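You operate a simulated robot arm through the tools that you are given. There is no shell and no other tool.

Carry out the task below with a simulated robot arm. There is one attempt and no reset: what you move stays moved.

Task
Load the green drum into the washer and start the long wash.
Fine: drum upright in the basket before the start, drawer shut; the other drum and the prime key stay.
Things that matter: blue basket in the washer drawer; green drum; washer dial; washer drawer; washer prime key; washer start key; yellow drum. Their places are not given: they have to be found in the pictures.

The check looks at the end state, three seconds after you hand in, the way a careful person would. Anything else that was tipped, shoved, dropped, spilled or broken makes it a failure.

Robot
A 6-joint arm with a two-finger parallel gripper, fixed in place. Base frame: the origin is at the foot of the arm, x ahead of it, y to its left, z up. Readings come in m, degrees, newtons and seconds.
With the tool pointing down near the work surface it reaches from about 0.3 to 0.66 m from the base axis. Its first joint turns from -115.0 to 115.0 degrees. Payload 3.43 kg.
The TCP is the grasp point between the finger pads, 0.034 m short of the fingertips. In the tool frame z runs along the fingers and y along their closing line. Largest opening 0.128 m; finger width 0.024, thickness 0.012; the body of the gripper, 0.048 by 0.13 m, starts 0.096 m behind the TCP.
Orientation is that of the tool frame in the base frame, as a unit quaternion [w, x, y, z]. With the fingers straight down and closing along the base's y, the tool's x points along the base's -x, its y along +y and its z along -z.

Tools
- The arm moves only by the tool send_rows. Its argument "deltas" is a list that holds one entry, the list of rows, each a list of 6 numbers: the shift along the base's x, y, z in m, then the turn, a rotation vector about the base's x, y, z in degrees. In form: [[[dx, dy, dz, rx, ry, rz], ...]]. A call has 1 to 20 rows; each row shifts and turns the commanded pose from where the row before left it. "fingers" is the gripper command, from -1 (shut) to 1 (fully open), values between in proportion, set as the call begins (left out, the last holds). Each row takes 0.2 s and may step no farther than 0.05 m and 8.6 degrees from the row before; otherwise, or with a gripper value out of range, the whole call is refused. A pose out of reach is approached as far as the arm can. The call stops where the force on the tool passes 40 N (or 10 N more than at its start, if that is more) or the arm is blocked; 0.2 s more then pass. Each finger travels about 0.153 m/s and halts on what it meets, pressing with about 29 N; the grip force reading is that of the motor and also rises with nothing between the fingers. The clock runs only during rows and for 0.2 s after the last one: add rows that do not move to give the fingers time. The reply holds the time, the measured pose of the TCP, the force on the tool along the base axes, the opening and the grip force, in the units named above and with some noise, with the torque about the TCP (base axes, N m) and any sound that the robot's microphone picked up, and new pictures: "views" is both (left out), scene, wrist or none.
- Cameras (640 x 400 px; columns grow to the right, rows downward): "scene" is fixed at [0.4024, -0.499, 1.4805]; the picture's right is [0.96, -0.28, 0.00], its down [-0.23, -0.78, -0.58] and it looks along [0.16, 0.56, -0.81] (base axes); focal length 311 px, centre (320, 200). "wrist" rides on the gripper at [0.076, -0.011, -0.16] in the tool frame; the picture's right is [0.15, 0.99, 0.00], its down [-0.88, 0.13, -0.46] and it looks along [-0.45, 0.07, 0.89] (tool axes); focal length 234 px, centre (320, 200).
- raise_lower(by): slides the trunk up (or, below 0, down) by that many m; the arm rides with it, the base frame stays. It gives what a move gives, with no picture.
- measure_at(camera, pixels): for up to 12 pixels [column, row] of the newest picture of that camera ("zoom" is the newest enlarged one), the place [x, y, z] in the base frame of the surface seen there, good to about 0.002 m. It takes no simulated time.
- zoom(camera, box): a new picture of the part [left, top, right, bottom] of that camera's present view, enlarged. It takes no simulated time.
- close_job(): hands the job in; it is judged then, once.

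Open the gripper and draw the arm clear of the work before you hand the job in, unless the task says otherwise.

The tools are called after "Call:" by a JSON object that holds its "name" and its "arguments". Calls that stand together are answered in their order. send_rows: Moves the arm, as the interface text tells. Its arguments: {"type":"object","properties":{"deltas":{"type":"array","items":{"type":"array","items":{"type":"array","items":{"type":"number"}}}},"fingers":{"type":"number"},"views":{"type":"string","enum":["both","scene","wrist","none"]}},"required":["deltas"]} The other tools are called the same way: raise_lower (by) slides the trunk up or down; measure_at (camera, pixels) gives the place of the surface under pixels of a picture; zoom (camera, box) takes an enlarged picture of a part of a camera's view; close_job () hands the job in.

At the start:

```text
time_s: 0.0
tool_pos: [0.4463, 0.0131, 1.1096]
orientation: [0.001, 0.0, 1.0, 0.0]
force: [-0.2, -0.1, 0.0]
wrist_torque: [-0.01, 0.0, -0.01]
width: 0.1279
gripper_force: 0.0
trunk travel left (down, up): [-0.875, 0.115]
```

scene: 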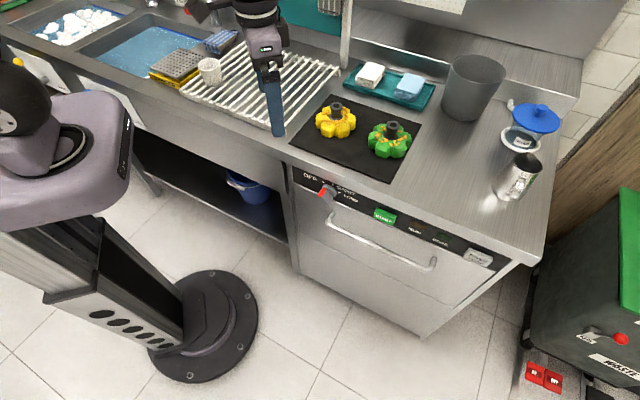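
wrist: 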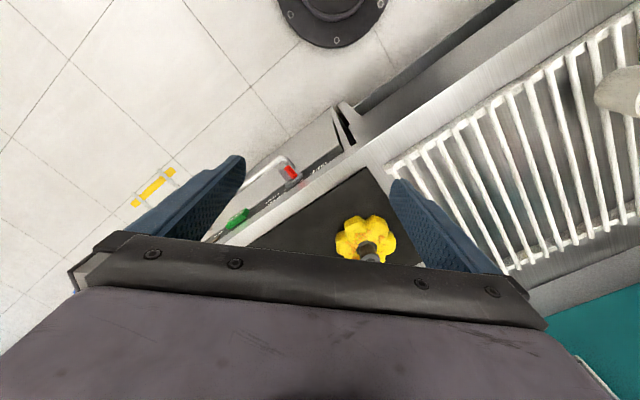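

The scene shows the washer's front panel around (330-490, 180-270), and the yellow and green drums at (335,120) and (390,140). I'll zoom in on the panel and on the drums.

Call:
{"name": "zoom", "arguments": {"camera": "scene", "box": [280, 160, 520, 310]}}

Call:
{"name": "measure_at", "arguments": {"camera": "scene", "pixels": [[336, 106], [335, 122], [393, 127], [390, 142], [326, 193], [385, 214], [442, 238], [478, 258], [380, 248], [432, 265], [330, 222], [415, 230]]}}

```text
2.67 times, centred on (400, 235) of scene
```

zoom: 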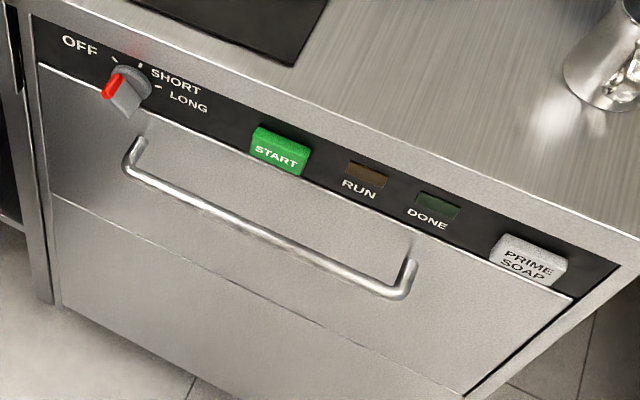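

```text
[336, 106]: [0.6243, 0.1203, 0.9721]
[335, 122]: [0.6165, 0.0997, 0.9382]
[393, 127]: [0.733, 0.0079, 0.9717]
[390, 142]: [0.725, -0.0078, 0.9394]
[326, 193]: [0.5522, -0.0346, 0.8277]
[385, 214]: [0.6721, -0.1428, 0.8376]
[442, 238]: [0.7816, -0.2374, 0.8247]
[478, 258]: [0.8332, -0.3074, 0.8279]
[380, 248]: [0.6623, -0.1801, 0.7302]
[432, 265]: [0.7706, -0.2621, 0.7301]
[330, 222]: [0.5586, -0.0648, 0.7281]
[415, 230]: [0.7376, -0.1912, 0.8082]
```

The dial pointer is at OFF and panel keys are START (green), PRIME SOAP (white). I'll measure panel and handle points in the zoom picture to get the front's plane.

Call:
{"name": "measure_at", "arguments": {"camera": "zoom", "pixels": [[90, 65], [220, 115], [470, 225], [580, 280], [200, 260], [400, 320], [70, 220], [128, 165], [400, 292], [260, 225], [136, 140], [412, 262]]}}

Call:
{"name": "measure_at", "arguments": {"camera": "zoom", "pixels": [[112, 85], [128, 98], [138, 75], [122, 115], [278, 158], [278, 135], [256, 145], [306, 155], [530, 270], [525, 243], [30, 12], [640, 240]]}}

Call:
{"name": "zoom", "arguments": {"camera": "scene", "box": [300, 85, 440, 173]}}

```text
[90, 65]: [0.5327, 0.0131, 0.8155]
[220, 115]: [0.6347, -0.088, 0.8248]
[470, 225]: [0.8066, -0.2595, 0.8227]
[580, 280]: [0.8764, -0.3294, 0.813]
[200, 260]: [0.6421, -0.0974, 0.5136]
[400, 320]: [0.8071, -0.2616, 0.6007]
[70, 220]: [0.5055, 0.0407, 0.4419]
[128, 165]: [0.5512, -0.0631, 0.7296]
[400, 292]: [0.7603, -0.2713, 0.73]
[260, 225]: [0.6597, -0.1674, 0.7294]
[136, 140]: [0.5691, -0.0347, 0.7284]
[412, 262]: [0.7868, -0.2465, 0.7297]
```

```text
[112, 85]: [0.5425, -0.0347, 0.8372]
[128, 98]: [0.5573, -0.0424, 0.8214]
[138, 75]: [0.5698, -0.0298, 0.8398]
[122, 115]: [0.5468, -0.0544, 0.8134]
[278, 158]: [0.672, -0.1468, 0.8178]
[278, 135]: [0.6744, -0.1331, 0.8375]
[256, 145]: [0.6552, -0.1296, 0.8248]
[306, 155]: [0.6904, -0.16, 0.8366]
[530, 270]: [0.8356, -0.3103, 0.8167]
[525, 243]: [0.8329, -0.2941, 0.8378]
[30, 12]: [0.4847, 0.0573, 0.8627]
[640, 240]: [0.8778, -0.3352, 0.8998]
```

```text
4.55 times, centred on (370, 129) of scene
```

zoom: 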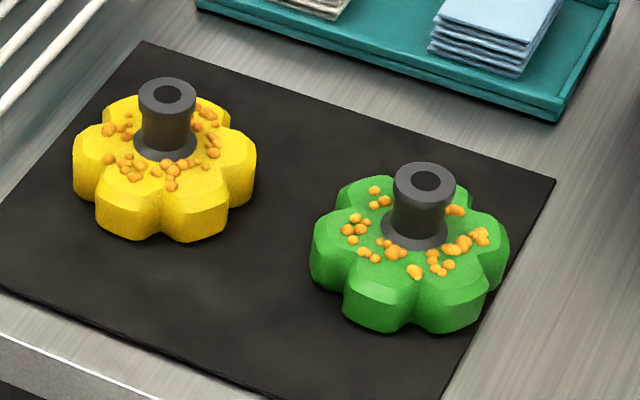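

The panel front is a vertical plane at 45 degrees (x+y≈0.546). Now I measure drum details in the newest zoom: green stem top at (425,182), stem base (415,235), lobes, and mat.

Call:
{"name": "measure_at", "arguments": {"camera": "zoom", "pixels": [[404, 172], [447, 172], [425, 198], [425, 166], [413, 225], [330, 245], [495, 235], [375, 285], [435, 290], [370, 190], [375, 345], [165, 95]]}}

Call:
{"name": "measure_at", "arguments": {"camera": "scene", "pixels": [[300, 258], [350, 285], [310, 232], [400, 300], [299, 240], [299, 275], [420, 335], [470, 300], [465, 290], [298, 180], [360, 200], [460, 210]]}}

```text
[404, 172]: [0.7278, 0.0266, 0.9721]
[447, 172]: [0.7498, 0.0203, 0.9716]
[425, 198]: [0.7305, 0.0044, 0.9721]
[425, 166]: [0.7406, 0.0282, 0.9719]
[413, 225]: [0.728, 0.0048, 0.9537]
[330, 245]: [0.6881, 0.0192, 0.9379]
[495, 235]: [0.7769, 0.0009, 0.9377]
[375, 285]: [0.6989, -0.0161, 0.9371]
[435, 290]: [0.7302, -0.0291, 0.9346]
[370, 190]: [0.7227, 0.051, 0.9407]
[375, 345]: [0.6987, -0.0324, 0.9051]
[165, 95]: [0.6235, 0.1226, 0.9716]
```

```text
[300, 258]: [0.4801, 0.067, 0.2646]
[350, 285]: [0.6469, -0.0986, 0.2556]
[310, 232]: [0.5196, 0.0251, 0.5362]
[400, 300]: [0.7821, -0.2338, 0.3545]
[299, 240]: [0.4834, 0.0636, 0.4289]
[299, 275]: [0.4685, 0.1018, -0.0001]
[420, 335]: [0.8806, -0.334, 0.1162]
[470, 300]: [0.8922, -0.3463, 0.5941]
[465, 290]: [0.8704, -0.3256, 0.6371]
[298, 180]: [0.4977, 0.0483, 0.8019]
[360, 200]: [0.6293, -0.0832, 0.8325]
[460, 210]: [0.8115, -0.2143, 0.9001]
```

Counter top is z≈0.900, green drum's stem top is at about (0.7375, 0.0155, 0.972), and the drawer handle bar is at z≈0.73, about 0.04 m off the front. I move the arm out in front of the washer while yawing -45° so the tool can then pitch to face the handle.

Call:
{"name": "send_rows", "arguments": {"deltas": [[[-0.001, -0.035, 0, 0, 0, -5.625], [-0.001, -0.035, 0, 0, 0, -5.625], [-0.001, -0.035, 0, 0, 0, -5.625], [-0.001, -0.035, 0, 0, 0, -5.625], [-0.001, -0.035, 0, 0, 0, -5.625], [-0.001, -0.035, 0, 0, 0, -5.625], [-0.001, -0.035, 0, 0, 0, -5.625], [-0.001, -0.035, 0, 0, 0, -5.625]]], "views": "both"}}

```text
time_s: 1.8
tool_pos: [0.4399, -0.2684, 1.1089]
orientation: [0.0, 0.383, 0.924, 0.0]
force: [-0.7, 0.4, -0.1]
wrist_torque: [0.05, -0.04, 0.0]
width: 0.1279
gripper_force: 0.0
trunk travel left (down, up): [-0.875, 0.115]
```

scene: 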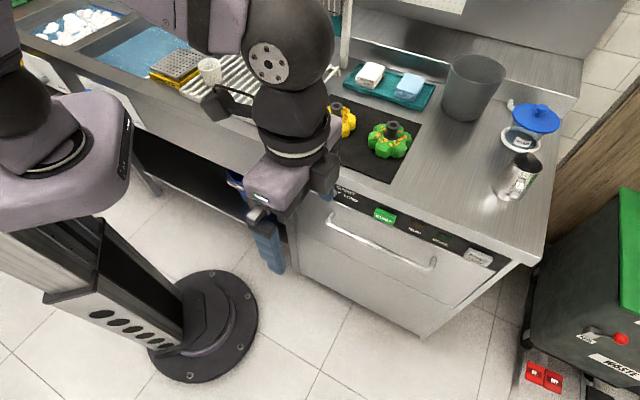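
wrist: 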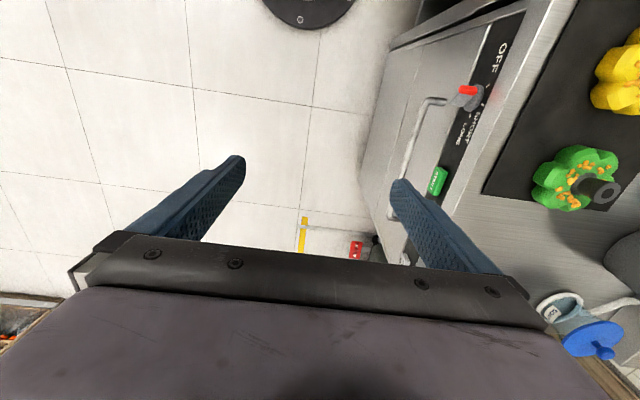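

Yaw done; orientation is [0, .383, .924, 0] as wanted. Now I pitch the tool 90° about the washer's left-right axis so that the fingers point at the front, closing line vertical.

Call:
{"name": "send_rows", "arguments": {"deltas": [[[0, 0, 0, 5.303, -5.303, 0], [0, 0, 0, 5.303, -5.303, 0], [0, 0, 0, 5.303, -5.303, 0], [0, 0, 0, 5.303, -5.303, 0], [0, 0, 0, 5.303, -5.303, 0], [0, 0, 0, 5.303, -5.303, 0], [0, 0, 0, 5.303, -5.303, 0], [0, 0, 0, 5.303, -5.303, 0], [0, 0, 0, 5.303, -5.303, 0], [0, 0, 0, 5.303, -5.303, 0], [0, 0, 0, 5.303, -5.303, 0], [0, 0, 0, 5.303, -5.303, 0]]], "views": "both"}}

```text
time_s: 4.4
tool_pos: [0.4393, -0.2668, 1.1088]
orientation: [0.271, 0.27, 0.653, 0.653]
force: [-0.5, -0.7, -0.6]
wrist_torque: [-0.03, -0.01, 0.0]
width: 0.1281
gripper_force: 0.0
trunk travel left (down, up): [-0.875, 0.115]
```

scene: 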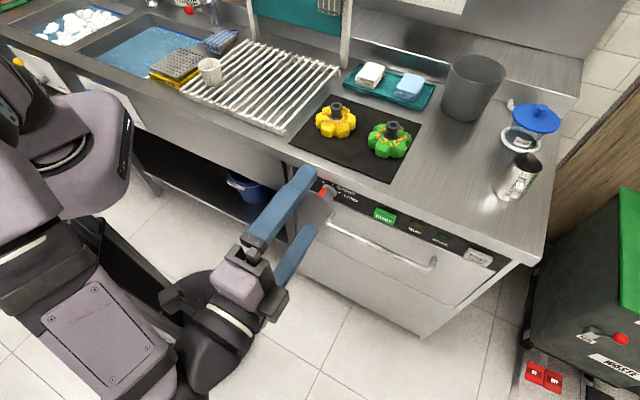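
wrist: 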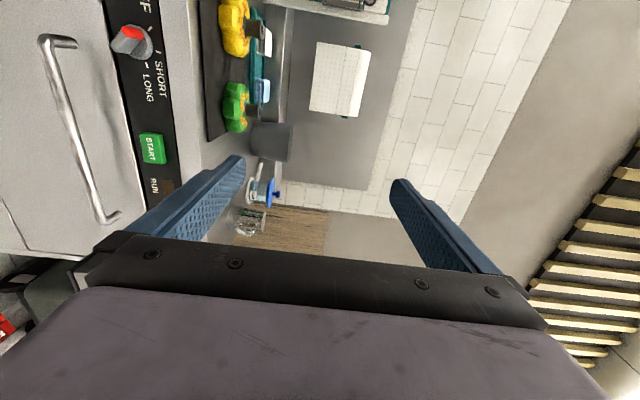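

The tool now faces the washer front with TCP at z≈1.109; the handle bar is at z≈0.729. I lower the trunk by 0.38 m so the tool is level with the handle, still well in front of it.

Call:
{"name": "raise_lower", "arguments": {"by": -0.38}}

Call:
{"name": "send_rows", "arguments": {"deltas": [[[0, 0, 0, 0, 0, 0]]], "fingers": 0.2, "views": "both"}}

```text
time_s: 8.1
tool_pos: [0.438, -0.2664, 0.73]
orientation: [0.271, 0.269, 0.654, 0.653]
force: [-0.3, 0.9, 0.7]
wrist_torque: [-0.02, 0.03, 0.01]
width: 0.1278
gripper_force: 0.1
trunk travel left (down, up): [-0.495, 0.495]
```

```text
time_s: 8.5
tool_pos: [0.4396, -0.2655, 0.7298]
orientation: [0.271, 0.269, 0.654, 0.653]
force: [0.3, -0.5, 0.5]
wrist_torque: [0.0, 0.02, 0.01]
width: 0.0771
gripper_force: 0.1
trunk travel left (down, up): [-0.495, 0.495]
```

scene: 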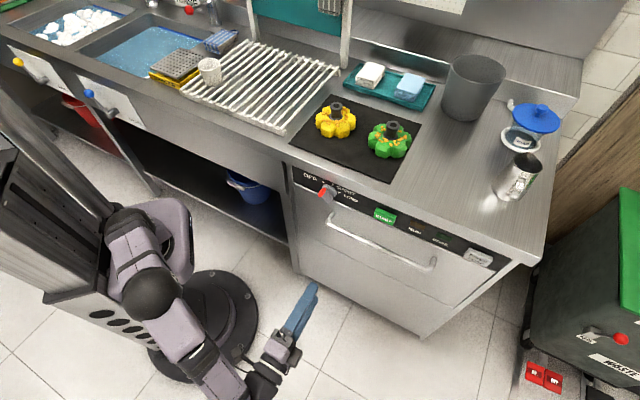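
wrist: 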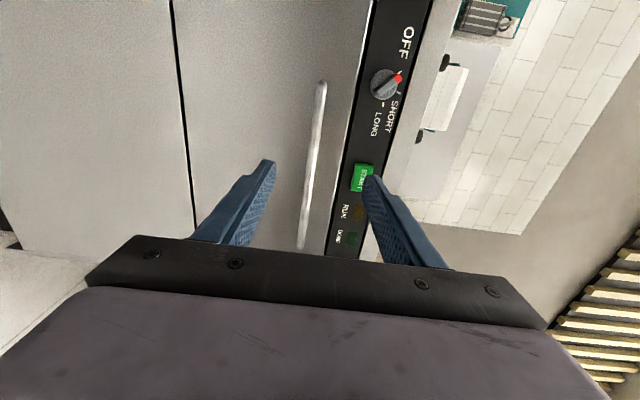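

The handle bar (wrist picture, column ~312, rows 85–248) lies between the fingers. I measure it in both views for the exact height, and look at the dial closer.

Call:
{"name": "measure_at", "arguments": {"camera": "wrist", "pixels": [[308, 180], [313, 180], [318, 180], [303, 240], [321, 95], [180, 80], [340, 180], [385, 85], [398, 78]]}}

Call:
{"name": "zoom", "arguments": {"camera": "wrist", "box": [290, 10, 450, 270]}}

Call:
{"name": "zoom", "arguments": {"camera": "scene", "box": [290, 160, 400, 230]}}

```text
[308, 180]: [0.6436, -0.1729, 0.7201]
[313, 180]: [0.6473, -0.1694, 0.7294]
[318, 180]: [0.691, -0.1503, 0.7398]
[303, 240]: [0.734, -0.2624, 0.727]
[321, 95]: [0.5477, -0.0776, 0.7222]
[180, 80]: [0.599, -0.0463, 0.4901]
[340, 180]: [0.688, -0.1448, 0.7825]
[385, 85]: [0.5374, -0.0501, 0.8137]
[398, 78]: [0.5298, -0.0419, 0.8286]
```

```text
1.54 times, centred on (370, 140) of wrist
```

zoom: 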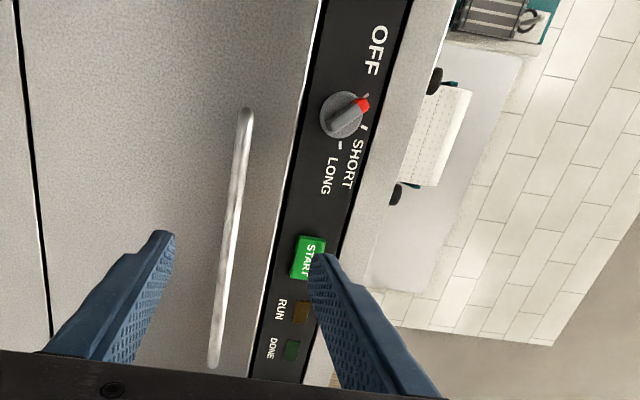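

```text
5.71 times, centred on (345, 195) of scene
```

zoom: 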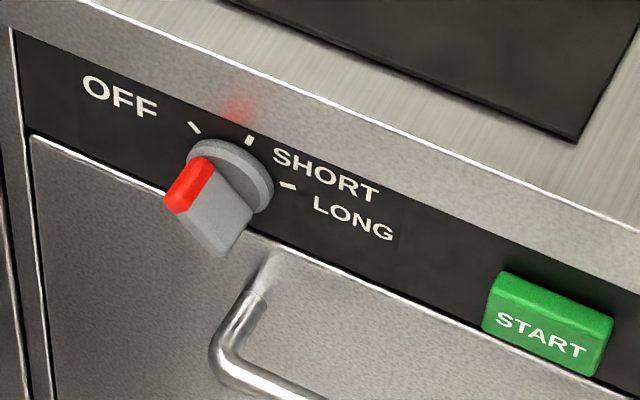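

The bar centre is about z≈0.724, d≈0.342 along the inward normal. I advance 0.205 m inward so the bar is just past the TCP, lowering 6 mm, with the fingers 0.077 m open.

Call:
{"name": "send_rows", "arguments": {"deltas": [[[0.0145, 0.0145, -0.001, 0, 0, 0], [0.0145, 0.0145, -0.001, 0, 0, 0], [0.0145, 0.0145, -0.001, 0, 0, 0], [0.0145, 0.0145, -0.001, 0, 0, 0], [0.0145, 0.0145, -0.001, 0, 0, 0], [0.0145, 0.0145, -0.001, 0, 0, 0], [0.0145, 0.0145, 0, 0, 0, 0], [0.0145, 0.0145, 0, 0, 0, 0], [0.0145, 0.0145, 0, 0, 0, 0], [0.0145, 0.0145, 0, 0, 0, 0]]], "fingers": 0.2, "views": "both"}}

```text
time_s: 10.7
tool_pos: [0.584, -0.1212, 0.7236]
orientation: [0.27, 0.271, 0.654, 0.653]
force: [0.0, 0.0, -0.3]
wrist_torque: [0.0, -0.02, -0.01]
width: 0.0764
gripper_force: 0.1
trunk travel left (down, up): [-0.495, 0.495]
```

scene: 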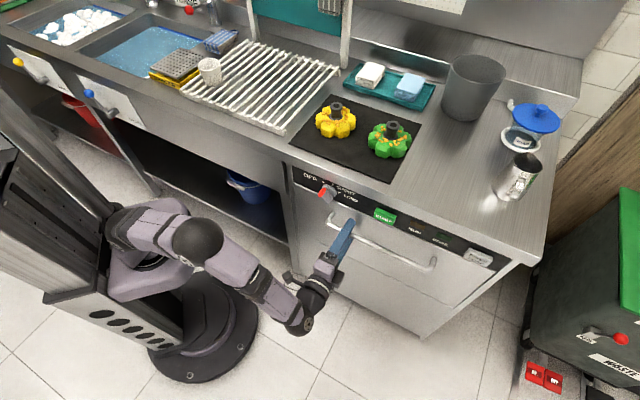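
wrist: 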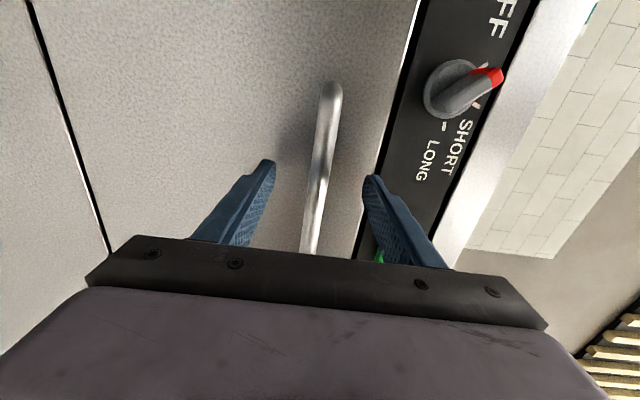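

The bar runs right between the two fingertips in the wrist picture. I close the gripper on it.

Call:
{"name": "send_rows", "arguments": {"deltas": [[[0, 0, 0, 0, 0, 0], [0, 0, 0, 0, 0, 0], [0, 0, 0, 0, 0, 0]]], "fingers": -1, "views": "wrist"}}

```text
time_s: 11.5
tool_pos: [0.5846, -0.1219, 0.7229]
orientation: [0.27, 0.271, 0.654, 0.653]
force: [-0.8, 1.3, -9.3]
wrist_torque: [-0.22, -0.02, -0.49]
width: 0.0156
gripper_force: 45.2
trunk travel left (down, up): [-0.495, 0.495]
```

wrist: 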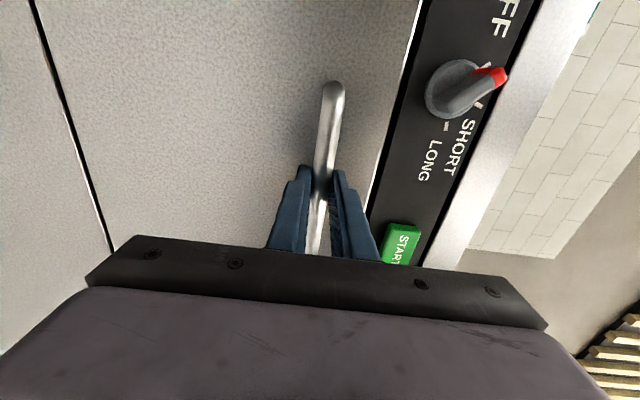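

The gripper holds the bar (width 0.0156). I pull straight out along the outward normal, 0.1 m at first, watching the force.

Call:
{"name": "send_rows", "arguments": {"deltas": [[[-0.005, -0.005, 0, 0, 0, 0], [-0.0075, -0.0075, 0, 0, 0, 0], [-0.01, -0.01, 0, 0, 0, 0], [-0.012, -0.012, 0, 0, 0, 0], [-0.012, -0.012, 0, 0, 0, 0], [-0.012, -0.012, 0, 0, 0, 0], [-0.012, -0.012, 0, 0, 0, 0]]], "views": "both"}}

```text
time_s: 13.1
tool_pos: [0.5133, -0.1932, 0.7224]
orientation: [0.269, 0.272, 0.654, 0.652]
force: [-3.6, 0.2, -19.5]
wrist_torque: [-0.18, 0.02, 0.75]
width: 0.0157
gripper_force: 45.1
trunk travel left (down, up): [-0.495, 0.495]
```

scene: 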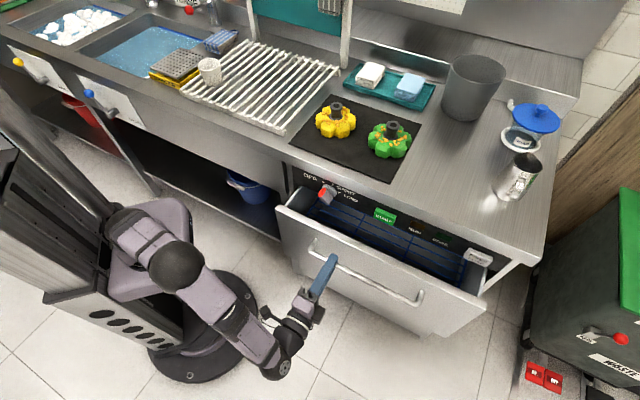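
wrist: 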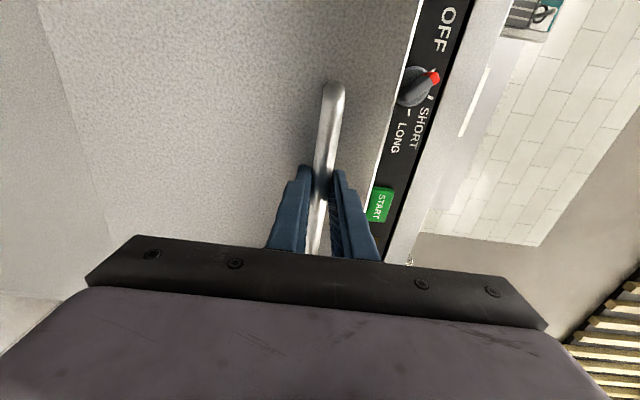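

The drawer is sliding out, and a blue wire basket is visible inside. There's a −19 N vertical load, so I drop the commanded height 2 mm and keep pulling another 0.14 m.

Call:
{"name": "send_rows", "arguments": {"deltas": [[[-0.005, -0.005, -0.002, 0, 0, 0], [-0.01, -0.01, 0, 0, 0, 0], [-0.012, -0.012, 0, 0, 0, 0], [-0.012, -0.012, 0, 0, 0, 0], [-0.012, -0.012, 0, 0, 0, 0], [-0.012, -0.012, 0, 0, 0, 0], [-0.012, -0.012, 0, 0, 0, 0], [-0.012, -0.012, 0, 0, 0, 0], [-0.012, -0.012, 0, 0, 0, 0]]], "views": "both"}}

```text
time_s: 15.1
tool_pos: [0.4135, -0.292, 0.7225]
orientation: [0.271, 0.27, 0.654, 0.653]
force: [-5.3, 1.0, 5.7]
wrist_torque: [0.24, -0.01, 0.28]
width: 0.0161
gripper_force: 45.2
trunk travel left (down, up): [-0.495, 0.495]
```

scene: 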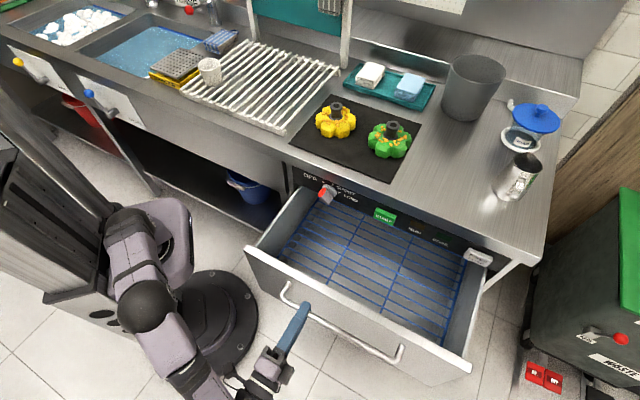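
wrist: 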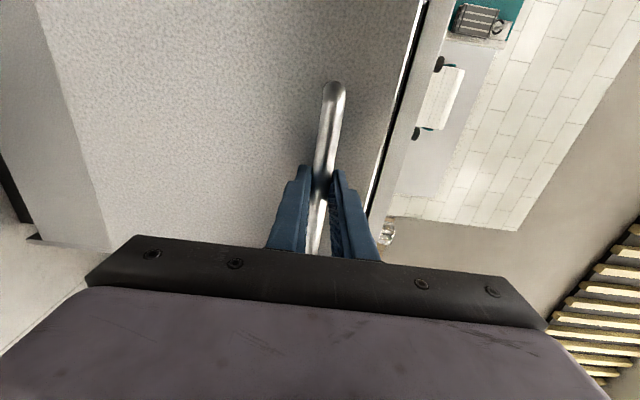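

The drawer is about 0.24 m out. I zoom into it to see the basket's bounds.

Call:
{"name": "zoom", "arguments": {"camera": "scene", "box": [235, 170, 505, 340]}}

Call:
{"name": "measure_at", "arguments": {"camera": "scene", "pixels": [[255, 252], [460, 372], [300, 230], [330, 250], [370, 270], [400, 290], [440, 330], [350, 215], [420, 250], [470, 270], [375, 320], [380, 260]]}}

```text
2.35 times, centred on (370, 255) of scene
```

zoom: 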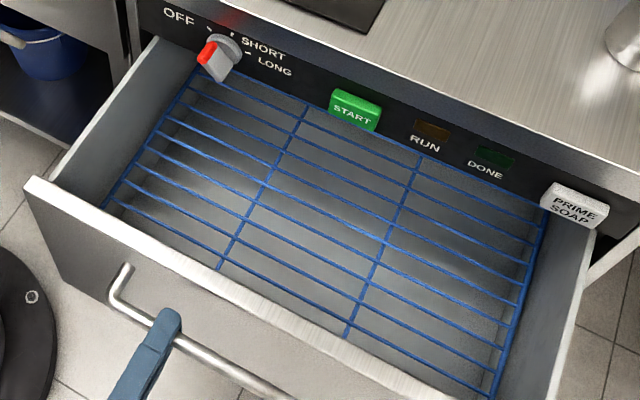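

```text
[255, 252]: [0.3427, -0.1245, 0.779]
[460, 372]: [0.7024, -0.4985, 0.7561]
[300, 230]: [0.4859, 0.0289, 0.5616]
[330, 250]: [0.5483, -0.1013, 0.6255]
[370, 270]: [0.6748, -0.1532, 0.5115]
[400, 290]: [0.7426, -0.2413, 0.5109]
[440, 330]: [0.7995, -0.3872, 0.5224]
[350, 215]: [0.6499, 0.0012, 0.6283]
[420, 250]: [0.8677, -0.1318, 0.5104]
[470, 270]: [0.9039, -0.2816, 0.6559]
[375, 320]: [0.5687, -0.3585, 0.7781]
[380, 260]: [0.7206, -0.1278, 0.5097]
```

The rack's wires are at z≈0.626, drawer floor at 0.51, front panel top at z≈0.779. I measure several wire points of the basket to see whether it has a raised rim.

Call:
{"name": "measure_at", "arguments": {"camera": "zoom", "pixels": [[150, 143], [195, 78], [105, 203], [160, 131], [275, 170], [305, 105], [223, 262], [245, 210], [385, 243], [350, 328], [500, 370], [540, 220]]}}

Call:
{"name": "zoom", "arguments": {"camera": "scene", "box": [265, 185, 375, 285]}}

```text
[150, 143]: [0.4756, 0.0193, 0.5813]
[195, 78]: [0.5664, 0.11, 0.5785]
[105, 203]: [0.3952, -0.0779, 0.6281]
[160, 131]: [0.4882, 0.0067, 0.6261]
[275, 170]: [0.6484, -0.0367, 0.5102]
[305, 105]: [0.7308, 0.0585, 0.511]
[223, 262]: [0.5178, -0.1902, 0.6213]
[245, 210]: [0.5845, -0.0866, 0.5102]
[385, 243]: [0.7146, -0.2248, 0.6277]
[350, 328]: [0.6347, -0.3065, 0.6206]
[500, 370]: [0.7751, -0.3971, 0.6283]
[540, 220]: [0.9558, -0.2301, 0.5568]
```

```text
4.00 times, centred on (320, 235) of scene
```

zoom: 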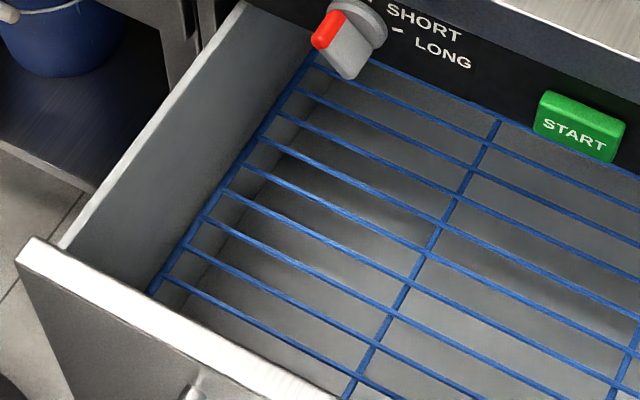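

The basket is a wire rack at z≈0.627 across the drawer. I pull the drawer 0.04 m farther for more room, then release the bar.

Call:
{"name": "send_rows", "arguments": {"deltas": [[[-0.005, -0.005, 0, 0, 0, 0], [-0.008, -0.008, 0, 0, 0, 0], [-0.008, -0.008, 0, 0, 0, 0], [-0.007, -0.007, 0, 0, 0, 0], [0, 0, 0, 0, 0, 0]]], "views": "scene"}}

```text
time_s: 16.3
tool_pos: [0.3853, -0.3221, 0.7217]
orientation: [0.271, 0.27, 0.654, 0.653]
force: [0.3, -0.2, 8.5]
wrist_torque: [0.19, 0.1, 0.36]
width: 0.0156
gripper_force: 45.3
trunk travel left (down, up): [-0.495, 0.495]
```

scene: 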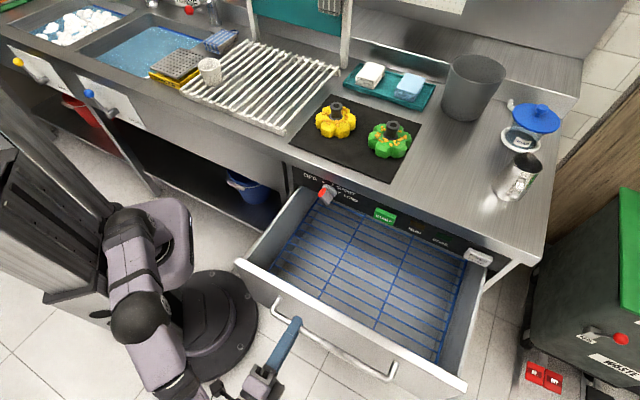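

The drawer is out by about 0.285 m with the whole basket open to view. I open the fingers and back straight off the bar.

Call:
{"name": "send_rows", "arguments": {"deltas": [[[0, 0, 0, 0, 0, 0], [0, 0, 0, 0, 0, 0], [-0.008, -0.008, 0, 0, 0, 0], [-0.012, -0.012, 0, 0, 0, 0], [-0.015, -0.015, 0, 0, 0, 0], [-0.015, -0.015, 0, 0, 0, 0]]], "fingers": 0.1, "views": "both"}}

```text
time_s: 17.7
tool_pos: [0.3403, -0.3603, 0.7196]
orientation: [0.271, 0.274, 0.654, 0.651]
force: [1.2, -0.4, -0.4]
wrist_torque: [-0.01, -0.02, 0.03]
width: 0.0704
gripper_force: 0.0
out of reach, approached as far as the arm can: row 6
trunk travel left (down, up): [-0.495, 0.495]
```

scene: 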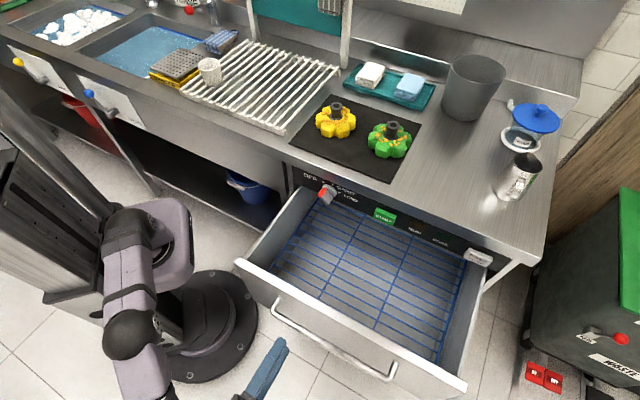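
wrist: 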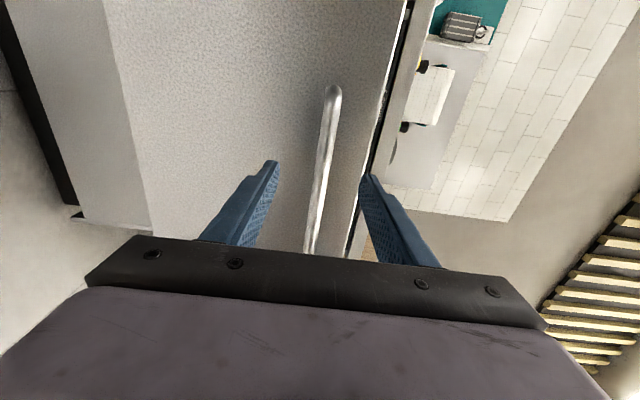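

The tool is clear of the bar. Before raising the trunk I measure points on the arm's shoulder and elbow to learn their height for planning the reach to the green drum.

Call:
{"name": "measure_at", "arguments": {"camera": "scene", "pixels": [[165, 215], [130, 225], [130, 270], [130, 330], [145, 380], [175, 270], [100, 220], [260, 250], [300, 265], [440, 330], [380, 265], [330, 290]]}}

Call:
{"name": "raise_lower", "arguments": {"by": 0.38}}

```text
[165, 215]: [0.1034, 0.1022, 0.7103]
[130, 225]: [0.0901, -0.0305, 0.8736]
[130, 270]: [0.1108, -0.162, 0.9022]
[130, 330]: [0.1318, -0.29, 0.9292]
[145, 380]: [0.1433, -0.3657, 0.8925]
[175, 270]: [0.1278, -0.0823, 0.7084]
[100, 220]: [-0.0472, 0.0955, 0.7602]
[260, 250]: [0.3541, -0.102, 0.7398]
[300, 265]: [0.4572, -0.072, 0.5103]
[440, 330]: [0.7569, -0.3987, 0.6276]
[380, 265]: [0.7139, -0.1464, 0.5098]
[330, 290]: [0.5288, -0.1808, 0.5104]
```

```text
time_s: 21.3
tool_pos: [0.34, -0.3604, 1.0997]
orientation: [0.272, 0.274, 0.654, 0.651]
force: [0.1, -0.1, 0.0]
wrist_torque: [0.02, 0.0, 0.02]
width: 0.0706
gripper_force: 0.1
trunk travel left (down, up): [-0.875, 0.115]
```

Shoulder height is around z≈1.2 with the trunk back at zero, which suits a tilted grasp at the green drum (0.74 m out). I first pitch the tool back down while bringing it in toward (0.44,-0.27).

Call:
{"name": "send_rows", "arguments": {"deltas": [[[0.0083, 0.0075, 0.002, -5.303, 5.303, 0], [0.0083, 0.0075, 0.002, -5.303, 5.303, 0], [0.0083, 0.0075, 0.002, -5.303, 5.303, 0], [0.0083, 0.0075, 0.002, -5.303, 5.303, 0], [0.0083, 0.0075, 0.002, -5.303, 5.303, 0], [0.0083, 0.0075, 0.002, -5.303, 5.303, 0], [0.0083, 0.0075, 0.002, -5.303, 5.303, 0], [0.0083, 0.0075, 0.002, -5.303, 5.303, 0], [0.0083, 0.0075, 0.002, -5.303, 5.303, 0], [0.0083, 0.0075, 0.002, -5.303, 5.303, 0], [0.0083, 0.0075, 0.002, -5.303, 5.303, 0], [0.0083, 0.0075, 0.002, -5.303, 5.303, 0]]], "views": "none"}}

```text
time_s: 23.9
tool_pos: [0.441, -0.2692, 1.1236]
orientation: [0.002, 0.382, 0.924, -0.004]
force: [0.0, -1.0, 0.8]
wrist_torque: [-0.02, 0.02, -0.01]
width: 0.0705
gripper_force: 0.1
trunk travel left (down, up): [-0.875, 0.115]
```

Orientation is nearly straight down. I yaw back +45° (with a 0.5° correction) while moving over the counter, then tilt the tool 30° so the fingers lean outward, stopping short of the green drum at height 1.12.

Call:
{"name": "send_rows", "arguments": {"deltas": [[[0.0074, 0.0356, 0, 0.5, 0, 5.625], [0.0074, 0.0356, 0, 0, 0, 5.625], [0.0074, 0.0356, 0, 0, 0, 5.625], [0.0074, 0.0356, 0, 0, 0, 5.625], [0.0074, 0.0356, 0, 0, 0, 5.625], [0.0074, 0.0356, 0, 0, 0, 5.625], [0.0074, 0.0356, 0, 0, 0, 5.625], [0.0074, 0.0356, 0, 0, 0, 5.625], [0.04, 0, 0, 0, -7.5, 0], [0.04, 0, 0, 0, -7.5, 0], [0.04, 0, 0, 0, -7.5, 0], [0.04, 0, 0, 0, -7.5, 0]]], "views": "both"}}

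```text
time_s: 26.5
tool_pos: [0.6611, 0.0143, 1.1237]
orientation: [0.26, 0.0, 0.966, 0.0]
force: [0.3, 0.4, 0.3]
wrist_torque: [0.0, 0.01, 0.01]
width: 0.0702
gripper_force: 0.1
trunk travel left (down, up): [-0.875, 0.115]
```

scene: 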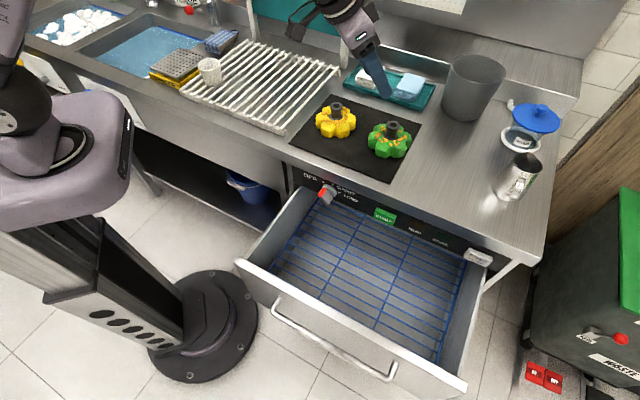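
wrist: 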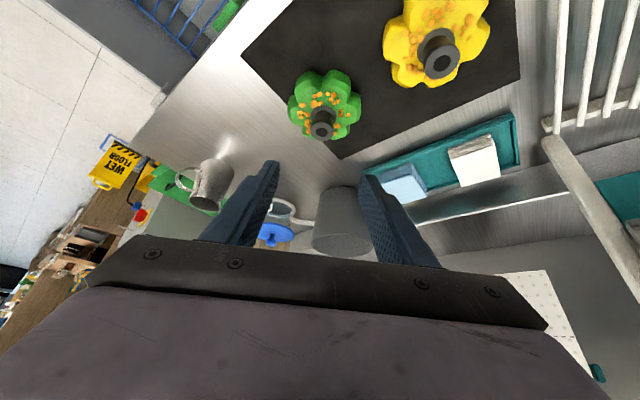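

The tool is tilted 30° and above the counter, green drum's stem top seen at wrist (321,131). I measure that stem and the surroundings near the finger path.

Call:
{"name": "zoom", "arguments": {"camera": "wrist", "box": [270, 50, 390, 170]}}

Call:
{"name": "measure_at", "arguments": {"camera": "wrist", "pixels": [[321, 123], [312, 132], [331, 132], [321, 138], [321, 112], [345, 200], [405, 185], [480, 165], [350, 195]]}}

```text
3.33 times, centred on (330, 110) of wrist
```

zoom: 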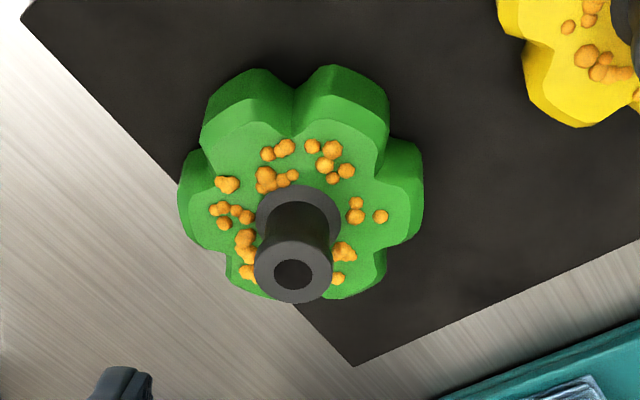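

```text
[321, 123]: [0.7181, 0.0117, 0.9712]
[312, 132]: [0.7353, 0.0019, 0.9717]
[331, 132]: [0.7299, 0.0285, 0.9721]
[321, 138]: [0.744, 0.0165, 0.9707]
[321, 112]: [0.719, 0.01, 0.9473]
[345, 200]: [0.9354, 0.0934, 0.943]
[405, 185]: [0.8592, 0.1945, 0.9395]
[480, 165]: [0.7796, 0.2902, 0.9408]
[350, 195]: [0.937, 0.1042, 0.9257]
```

I refine the stem centre using the zoomed picture: rim at left (258,270), right (329,270), top (293,243), bottom (293,300).

Call:
{"name": "measure_at", "arguments": {"camera": "zoom", "pixels": [[258, 270], [329, 270], [293, 243], [293, 300], [268, 252], [318, 252], [268, 292], [318, 292], [293, 200], [265, 205], [325, 205]]}}

```text
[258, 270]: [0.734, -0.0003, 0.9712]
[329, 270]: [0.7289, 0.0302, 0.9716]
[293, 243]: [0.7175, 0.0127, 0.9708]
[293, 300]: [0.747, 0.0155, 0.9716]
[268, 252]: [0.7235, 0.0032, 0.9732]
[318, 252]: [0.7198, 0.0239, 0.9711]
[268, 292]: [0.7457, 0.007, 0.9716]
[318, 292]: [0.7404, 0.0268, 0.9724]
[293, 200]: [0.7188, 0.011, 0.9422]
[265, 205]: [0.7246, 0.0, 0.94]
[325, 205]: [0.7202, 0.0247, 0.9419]
```

The stem centre is (0.7322, 0.0149), radius 0.015, top z=0.9715, body top ≈0.941. I move over it and come down to z≈1.02, to check alignment before the last step.

Call:
{"name": "send_rows", "arguments": {"deltas": [[[0.0197, 0.0002, 0, 0, 0, 0], [0.0197, 0.0002, 0, 0, 0, 0], [0.0197, 0.0002, 0, 0, 0, 0], [0, 0, -0.026, 0, 0, 0], [0, 0, -0.026, 0, 0, 0], [0, 0, -0.026, 0, 0, 0], [0, 0, -0.026, 0, 0, 0], [0, 0, 0, 0, 0, 0]]], "views": "both"}}

```text
time_s: 28.3
tool_pos: [0.718, 0.0155, 1.0189]
orientation: [0.26, -0.001, 0.966, 0.001]
force: [-0.2, 0.2, 0.9]
wrist_torque: [-0.03, -0.01, 0.04]
width: 0.0703
gripper_force: 0.0
trunk travel left (down, up): [-0.875, 0.115]
```

scene: 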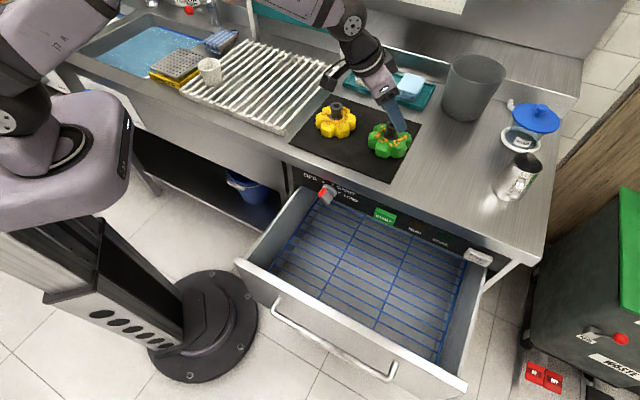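
wrist: 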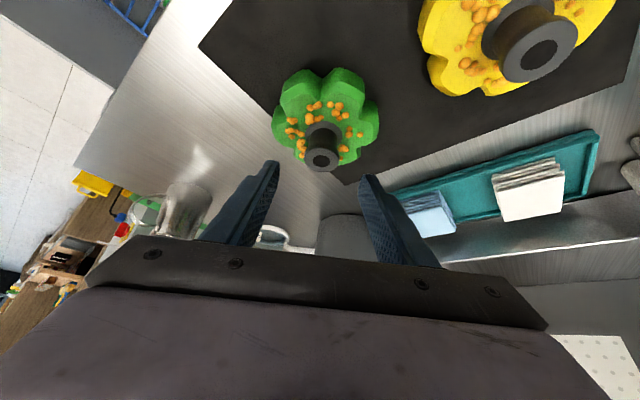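

The stem (wrist (320,158)) is centred between the fingertips (275 and 368). I descend the last 0.035 m with a 2 mm forward trim.

Call:
{"name": "send_rows", "arguments": {"deltas": [[[0.002, -0.0005, -0.012, 0, 0, 0], [0, 0, -0.012, 0, 0, 0], [0, 0, -0.011, 0, 0, 0], [0, 0, 0, 0, 0, 0]]], "views": "both"}}

```text
time_s: 29.3
tool_pos: [0.7206, 0.0144, 0.9851]
orientation: [0.26, -0.001, 0.966, 0.001]
force: [0.2, 0.4, 0.2]
wrist_torque: [0.01, 0.04, -0.01]
width: 0.0701
gripper_force: 0.0
trunk travel left (down, up): [-0.875, 0.115]
```

scene: 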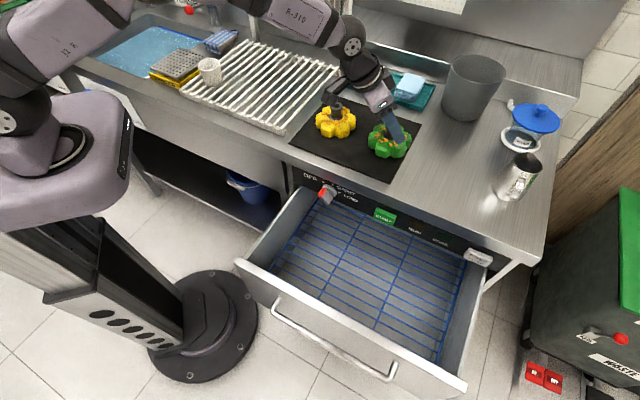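
wrist: 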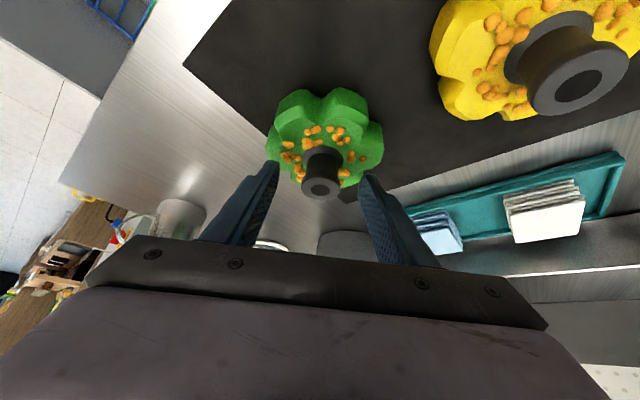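

The stem top sits at wrist (320,188), between the fingertips. I close the gripper on it and wait.

Call:
{"name": "send_rows", "arguments": {"deltas": [[[0, 0, 0, 0, 0, 0], [0, 0, 0, 0, 0, 0], [0, 0, 0, 0, 0, 0]]], "fingers": -1, "views": "wrist"}}

```text
time_s: 30.1
tool_pos: [0.7199, 0.0145, 0.9852]
orientation: [0.259, 0.0, 0.966, 0.001]
force: [-0.5, 2.1, -0.1]
wrist_torque: [0.04, -0.03, 0.02]
width: 0.0315
gripper_force: 29.0
trunk travel left (down, up): [-0.875, 0.115]
```

wrist: 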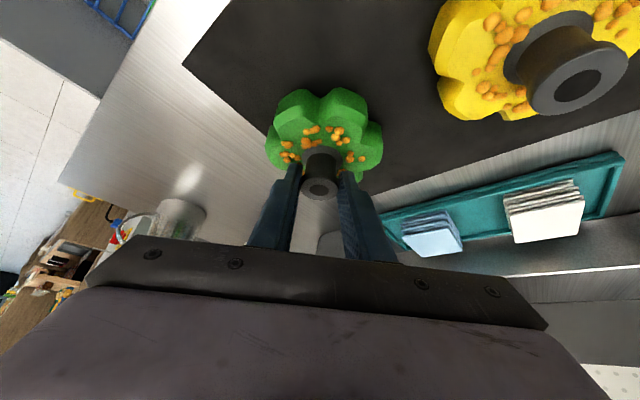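

The grip closed at 0.0315 m on the stem, 29 N. I lift gently 0.03 m first and check the drum comes along upright.

Call:
{"name": "send_rows", "arguments": {"deltas": [[[0, 0, 0.006, 0, 0, 0], [0, 0, 0.012, 0, 0, 0], [0, 0, 0.012, 0, 0, 0]]], "views": "both"}}

```text
time_s: 30.9
tool_pos: [0.7212, 0.0148, 1.016]
orientation: [0.259, 0.0, 0.966, 0.0]
force: [-0.8, 0.5, -0.2]
wrist_torque: [0.01, 0.01, -0.01]
width: 0.0313
gripper_force: 28.8
trunk travel left (down, up): [-0.875, 0.115]
```

scene: 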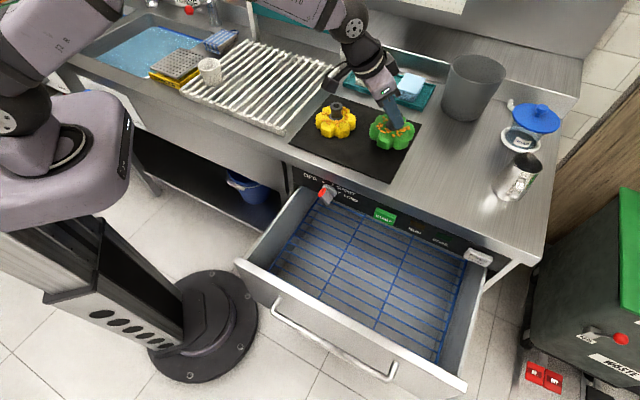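
wrist: 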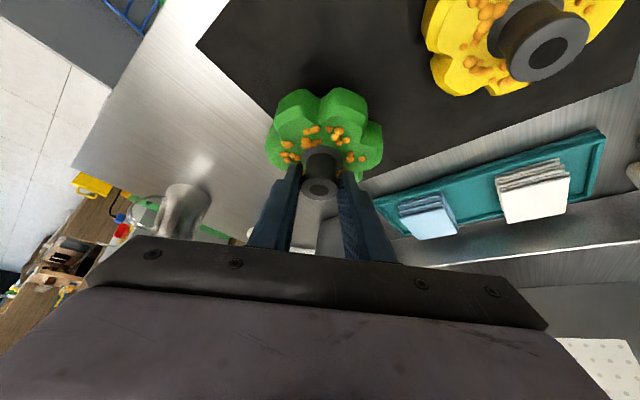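

The drum rises with the fingers, unchanged in the wrist picture. I lift another 0.05 m, then carry it at constant orientation to above the middle of the drawer, stem over about (0.562, -0.230).

Call:
{"name": "send_rows", "arguments": {"deltas": [[[0, 0, 0.02, 0, 0, 0], [0, 0, 0.03, 0, 0, 0], [-0.006, -0.008, 0, 0, 0, 0], [-0.012, -0.017, 0, 0, 0, 0], [-0.0153, -0.022, 0, 0, 0, 0], [-0.0153, -0.022, 0, 0, 0, 0], [-0.0153, -0.022, 0, 0, 0, 0], [-0.0153, -0.022, 0, 0, 0, 0], [-0.0153, -0.022, 0, 0, 0, 0], [-0.0153, -0.022, 0, 0, 0, 0], [-0.0153, -0.022, 0, 0, 0, 0], [-0.0153, -0.022, 0, 0, 0, 0], [-0.0153, -0.022, 0, 0, 0, 0], [-0.012, -0.017, 0, 0, 0, 0], [-0.004, -0.005, 0, 0, 0, 0]]], "views": "both"}}

```text
time_s: 34.1
tool_pos: [0.5495, -0.2304, 1.0639]
orientation: [0.258, 0.0, 0.966, 0.0]
force: [0.1, 0.0, -1.1]
wrist_torque: [0.01, 0.02, -0.04]
width: 0.0313
gripper_force: 28.9
trunk travel left (down, up): [-0.875, 0.115]
```

scene: 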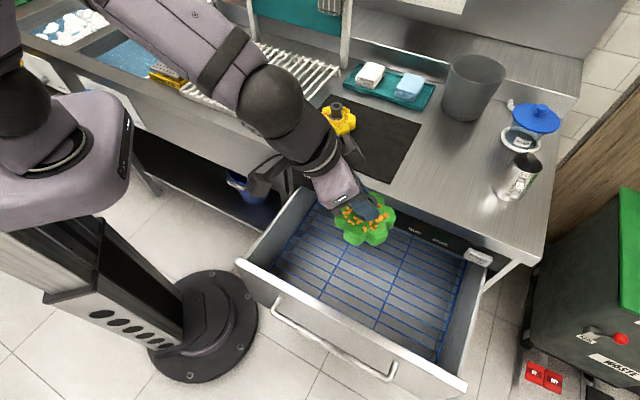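
wrist: 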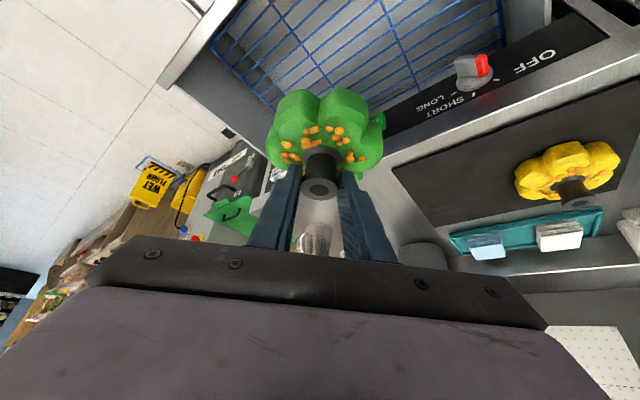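

Before lowering I check how high the arm links are above the counter and where the drum is relative to the panel keys.

Call:
{"name": "measure_at", "arguments": {"camera": "scene", "pixels": [[270, 100], [230, 60], [180, 30], [310, 165], [265, 180], [340, 130], [290, 135], [365, 235], [380, 215], [125, 10], [215, 95]]}}

Call:
{"name": "zoom", "arguments": {"camera": "scene", "box": [230, 60, 450, 260]}}

```text
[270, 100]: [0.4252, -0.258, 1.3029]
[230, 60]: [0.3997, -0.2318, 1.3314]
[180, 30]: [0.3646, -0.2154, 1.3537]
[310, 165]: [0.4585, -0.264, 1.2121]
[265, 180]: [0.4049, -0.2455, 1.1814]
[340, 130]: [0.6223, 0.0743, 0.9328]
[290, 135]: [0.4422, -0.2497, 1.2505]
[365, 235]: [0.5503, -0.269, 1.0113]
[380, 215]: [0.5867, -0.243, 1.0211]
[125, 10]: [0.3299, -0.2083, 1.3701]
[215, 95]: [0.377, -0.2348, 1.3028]
```

```text
2.00 times, centred on (340, 160) of scene
```

zoom: 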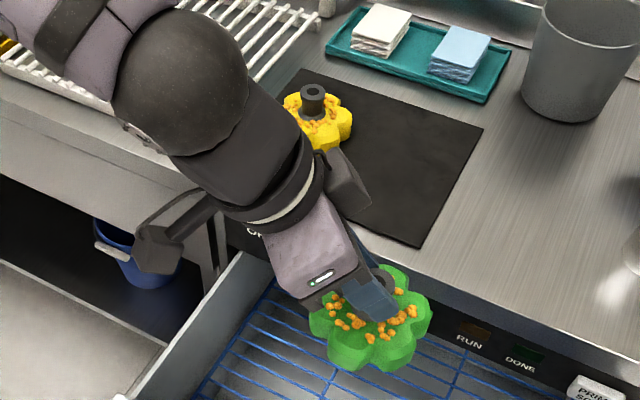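

With this yaw the wrist camera bracket would end right over the drawer's front lip, too tight. I yaw the tool -45° (about vertical, drum stays upright) so the gripper leans sideways along the drawer instead, nudging to stem s=0.56, d=0.24.

Call:
{"name": "send_rows", "arguments": {"deltas": [[[0.0013, 0.0021, 0, 0, 0, -7.5], [0.0013, 0.0021, 0, 0, 0, -7.5], [0.0013, 0.0021, 0, 0, 0, -7.5], [0.0013, 0.0021, 0, 0, 0, -7.5], [0.0013, 0.0021, 0, 0, 0, -7.5], [0.0012, 0.0021, 0, 0, 0, -7.5], [0, 0, 0, 0, 0, 0]]], "views": "both"}}

```text
time_s: 35.7
tool_pos: [0.5566, -0.2176, 1.064]
orientation: [0.241, 0.37, 0.892, -0.099]
force: [-0.4, -0.2, -1.7]
wrist_torque: [0.01, 0.02, 0.01]
width: 0.0313
gripper_force: 28.8
trunk travel left (down, up): [-0.875, 0.115]
```

scene: 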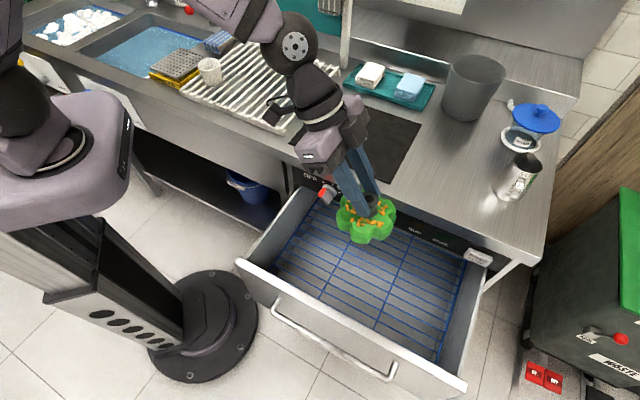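
wrist: 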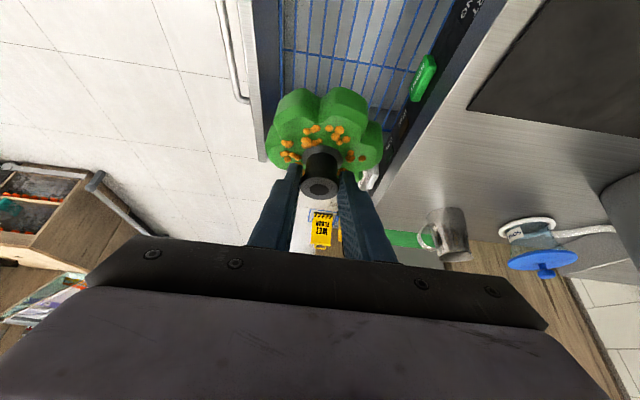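

Now the gripper leans along the drawer. I measure wrist link positions and the panel/drawer lip to be sure of the clearances during the descent.

Call:
{"name": "measure_at", "arguments": {"camera": "scene", "pixels": [[295, 45], [315, 90], [325, 120], [350, 130], [280, 110], [250, 30], [320, 150], [355, 175], [380, 210], [345, 225], [370, 237], [390, 225]]}}

Call:
{"name": "zoom", "arguments": {"camera": "scene", "box": [230, 20, 450, 260]}}

```text
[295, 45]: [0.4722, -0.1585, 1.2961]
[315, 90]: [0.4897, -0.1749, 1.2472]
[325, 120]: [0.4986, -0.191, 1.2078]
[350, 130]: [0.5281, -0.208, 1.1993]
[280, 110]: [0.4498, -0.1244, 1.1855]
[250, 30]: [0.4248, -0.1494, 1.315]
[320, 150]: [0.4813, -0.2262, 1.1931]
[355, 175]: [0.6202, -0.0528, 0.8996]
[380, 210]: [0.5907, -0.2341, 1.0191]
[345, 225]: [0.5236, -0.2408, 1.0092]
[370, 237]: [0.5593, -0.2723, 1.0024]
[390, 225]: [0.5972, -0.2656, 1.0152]
```

```text
1.67 times, centred on (340, 140) of scene
```

zoom: 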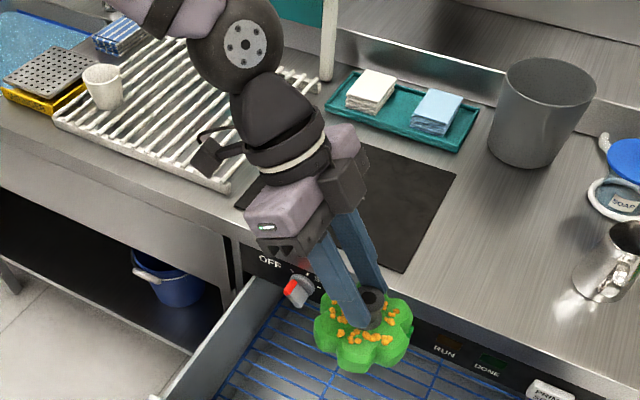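

Clearances to the counter edge (d=0.384) look fine. I zoom on the held drum to check that it's still level.

Call:
{"name": "zoom", "arguments": {"camera": "scene", "box": [325, 180, 405, 250]}}

```text
5.71 times, centred on (365, 215) of scene
```

zoom: 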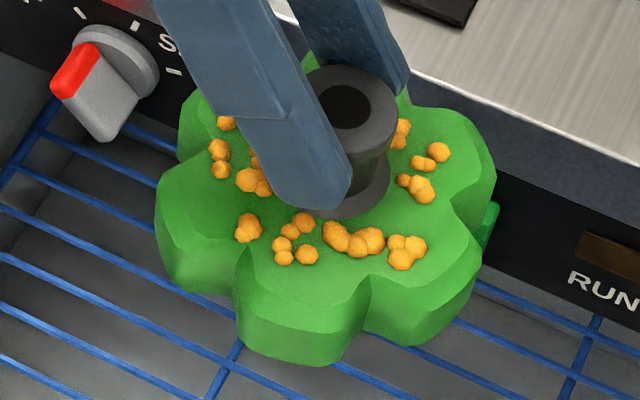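

Call:
{"name": "measure_at", "arguments": {"camera": "zoom", "pixels": [[215, 195], [330, 275], [440, 165], [450, 205], [290, 265], [210, 140], [400, 230], [225, 230], [380, 95], [330, 80], [310, 315], [190, 260]]}}

```text
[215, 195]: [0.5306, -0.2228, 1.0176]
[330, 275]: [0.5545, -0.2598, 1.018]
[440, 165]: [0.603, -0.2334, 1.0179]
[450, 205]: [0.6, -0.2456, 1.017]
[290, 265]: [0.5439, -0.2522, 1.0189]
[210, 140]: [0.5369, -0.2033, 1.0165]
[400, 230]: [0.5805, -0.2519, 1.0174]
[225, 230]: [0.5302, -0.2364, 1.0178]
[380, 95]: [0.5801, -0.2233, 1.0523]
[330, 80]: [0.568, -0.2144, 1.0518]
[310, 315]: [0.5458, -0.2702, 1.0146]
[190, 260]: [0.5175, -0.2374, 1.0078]
```

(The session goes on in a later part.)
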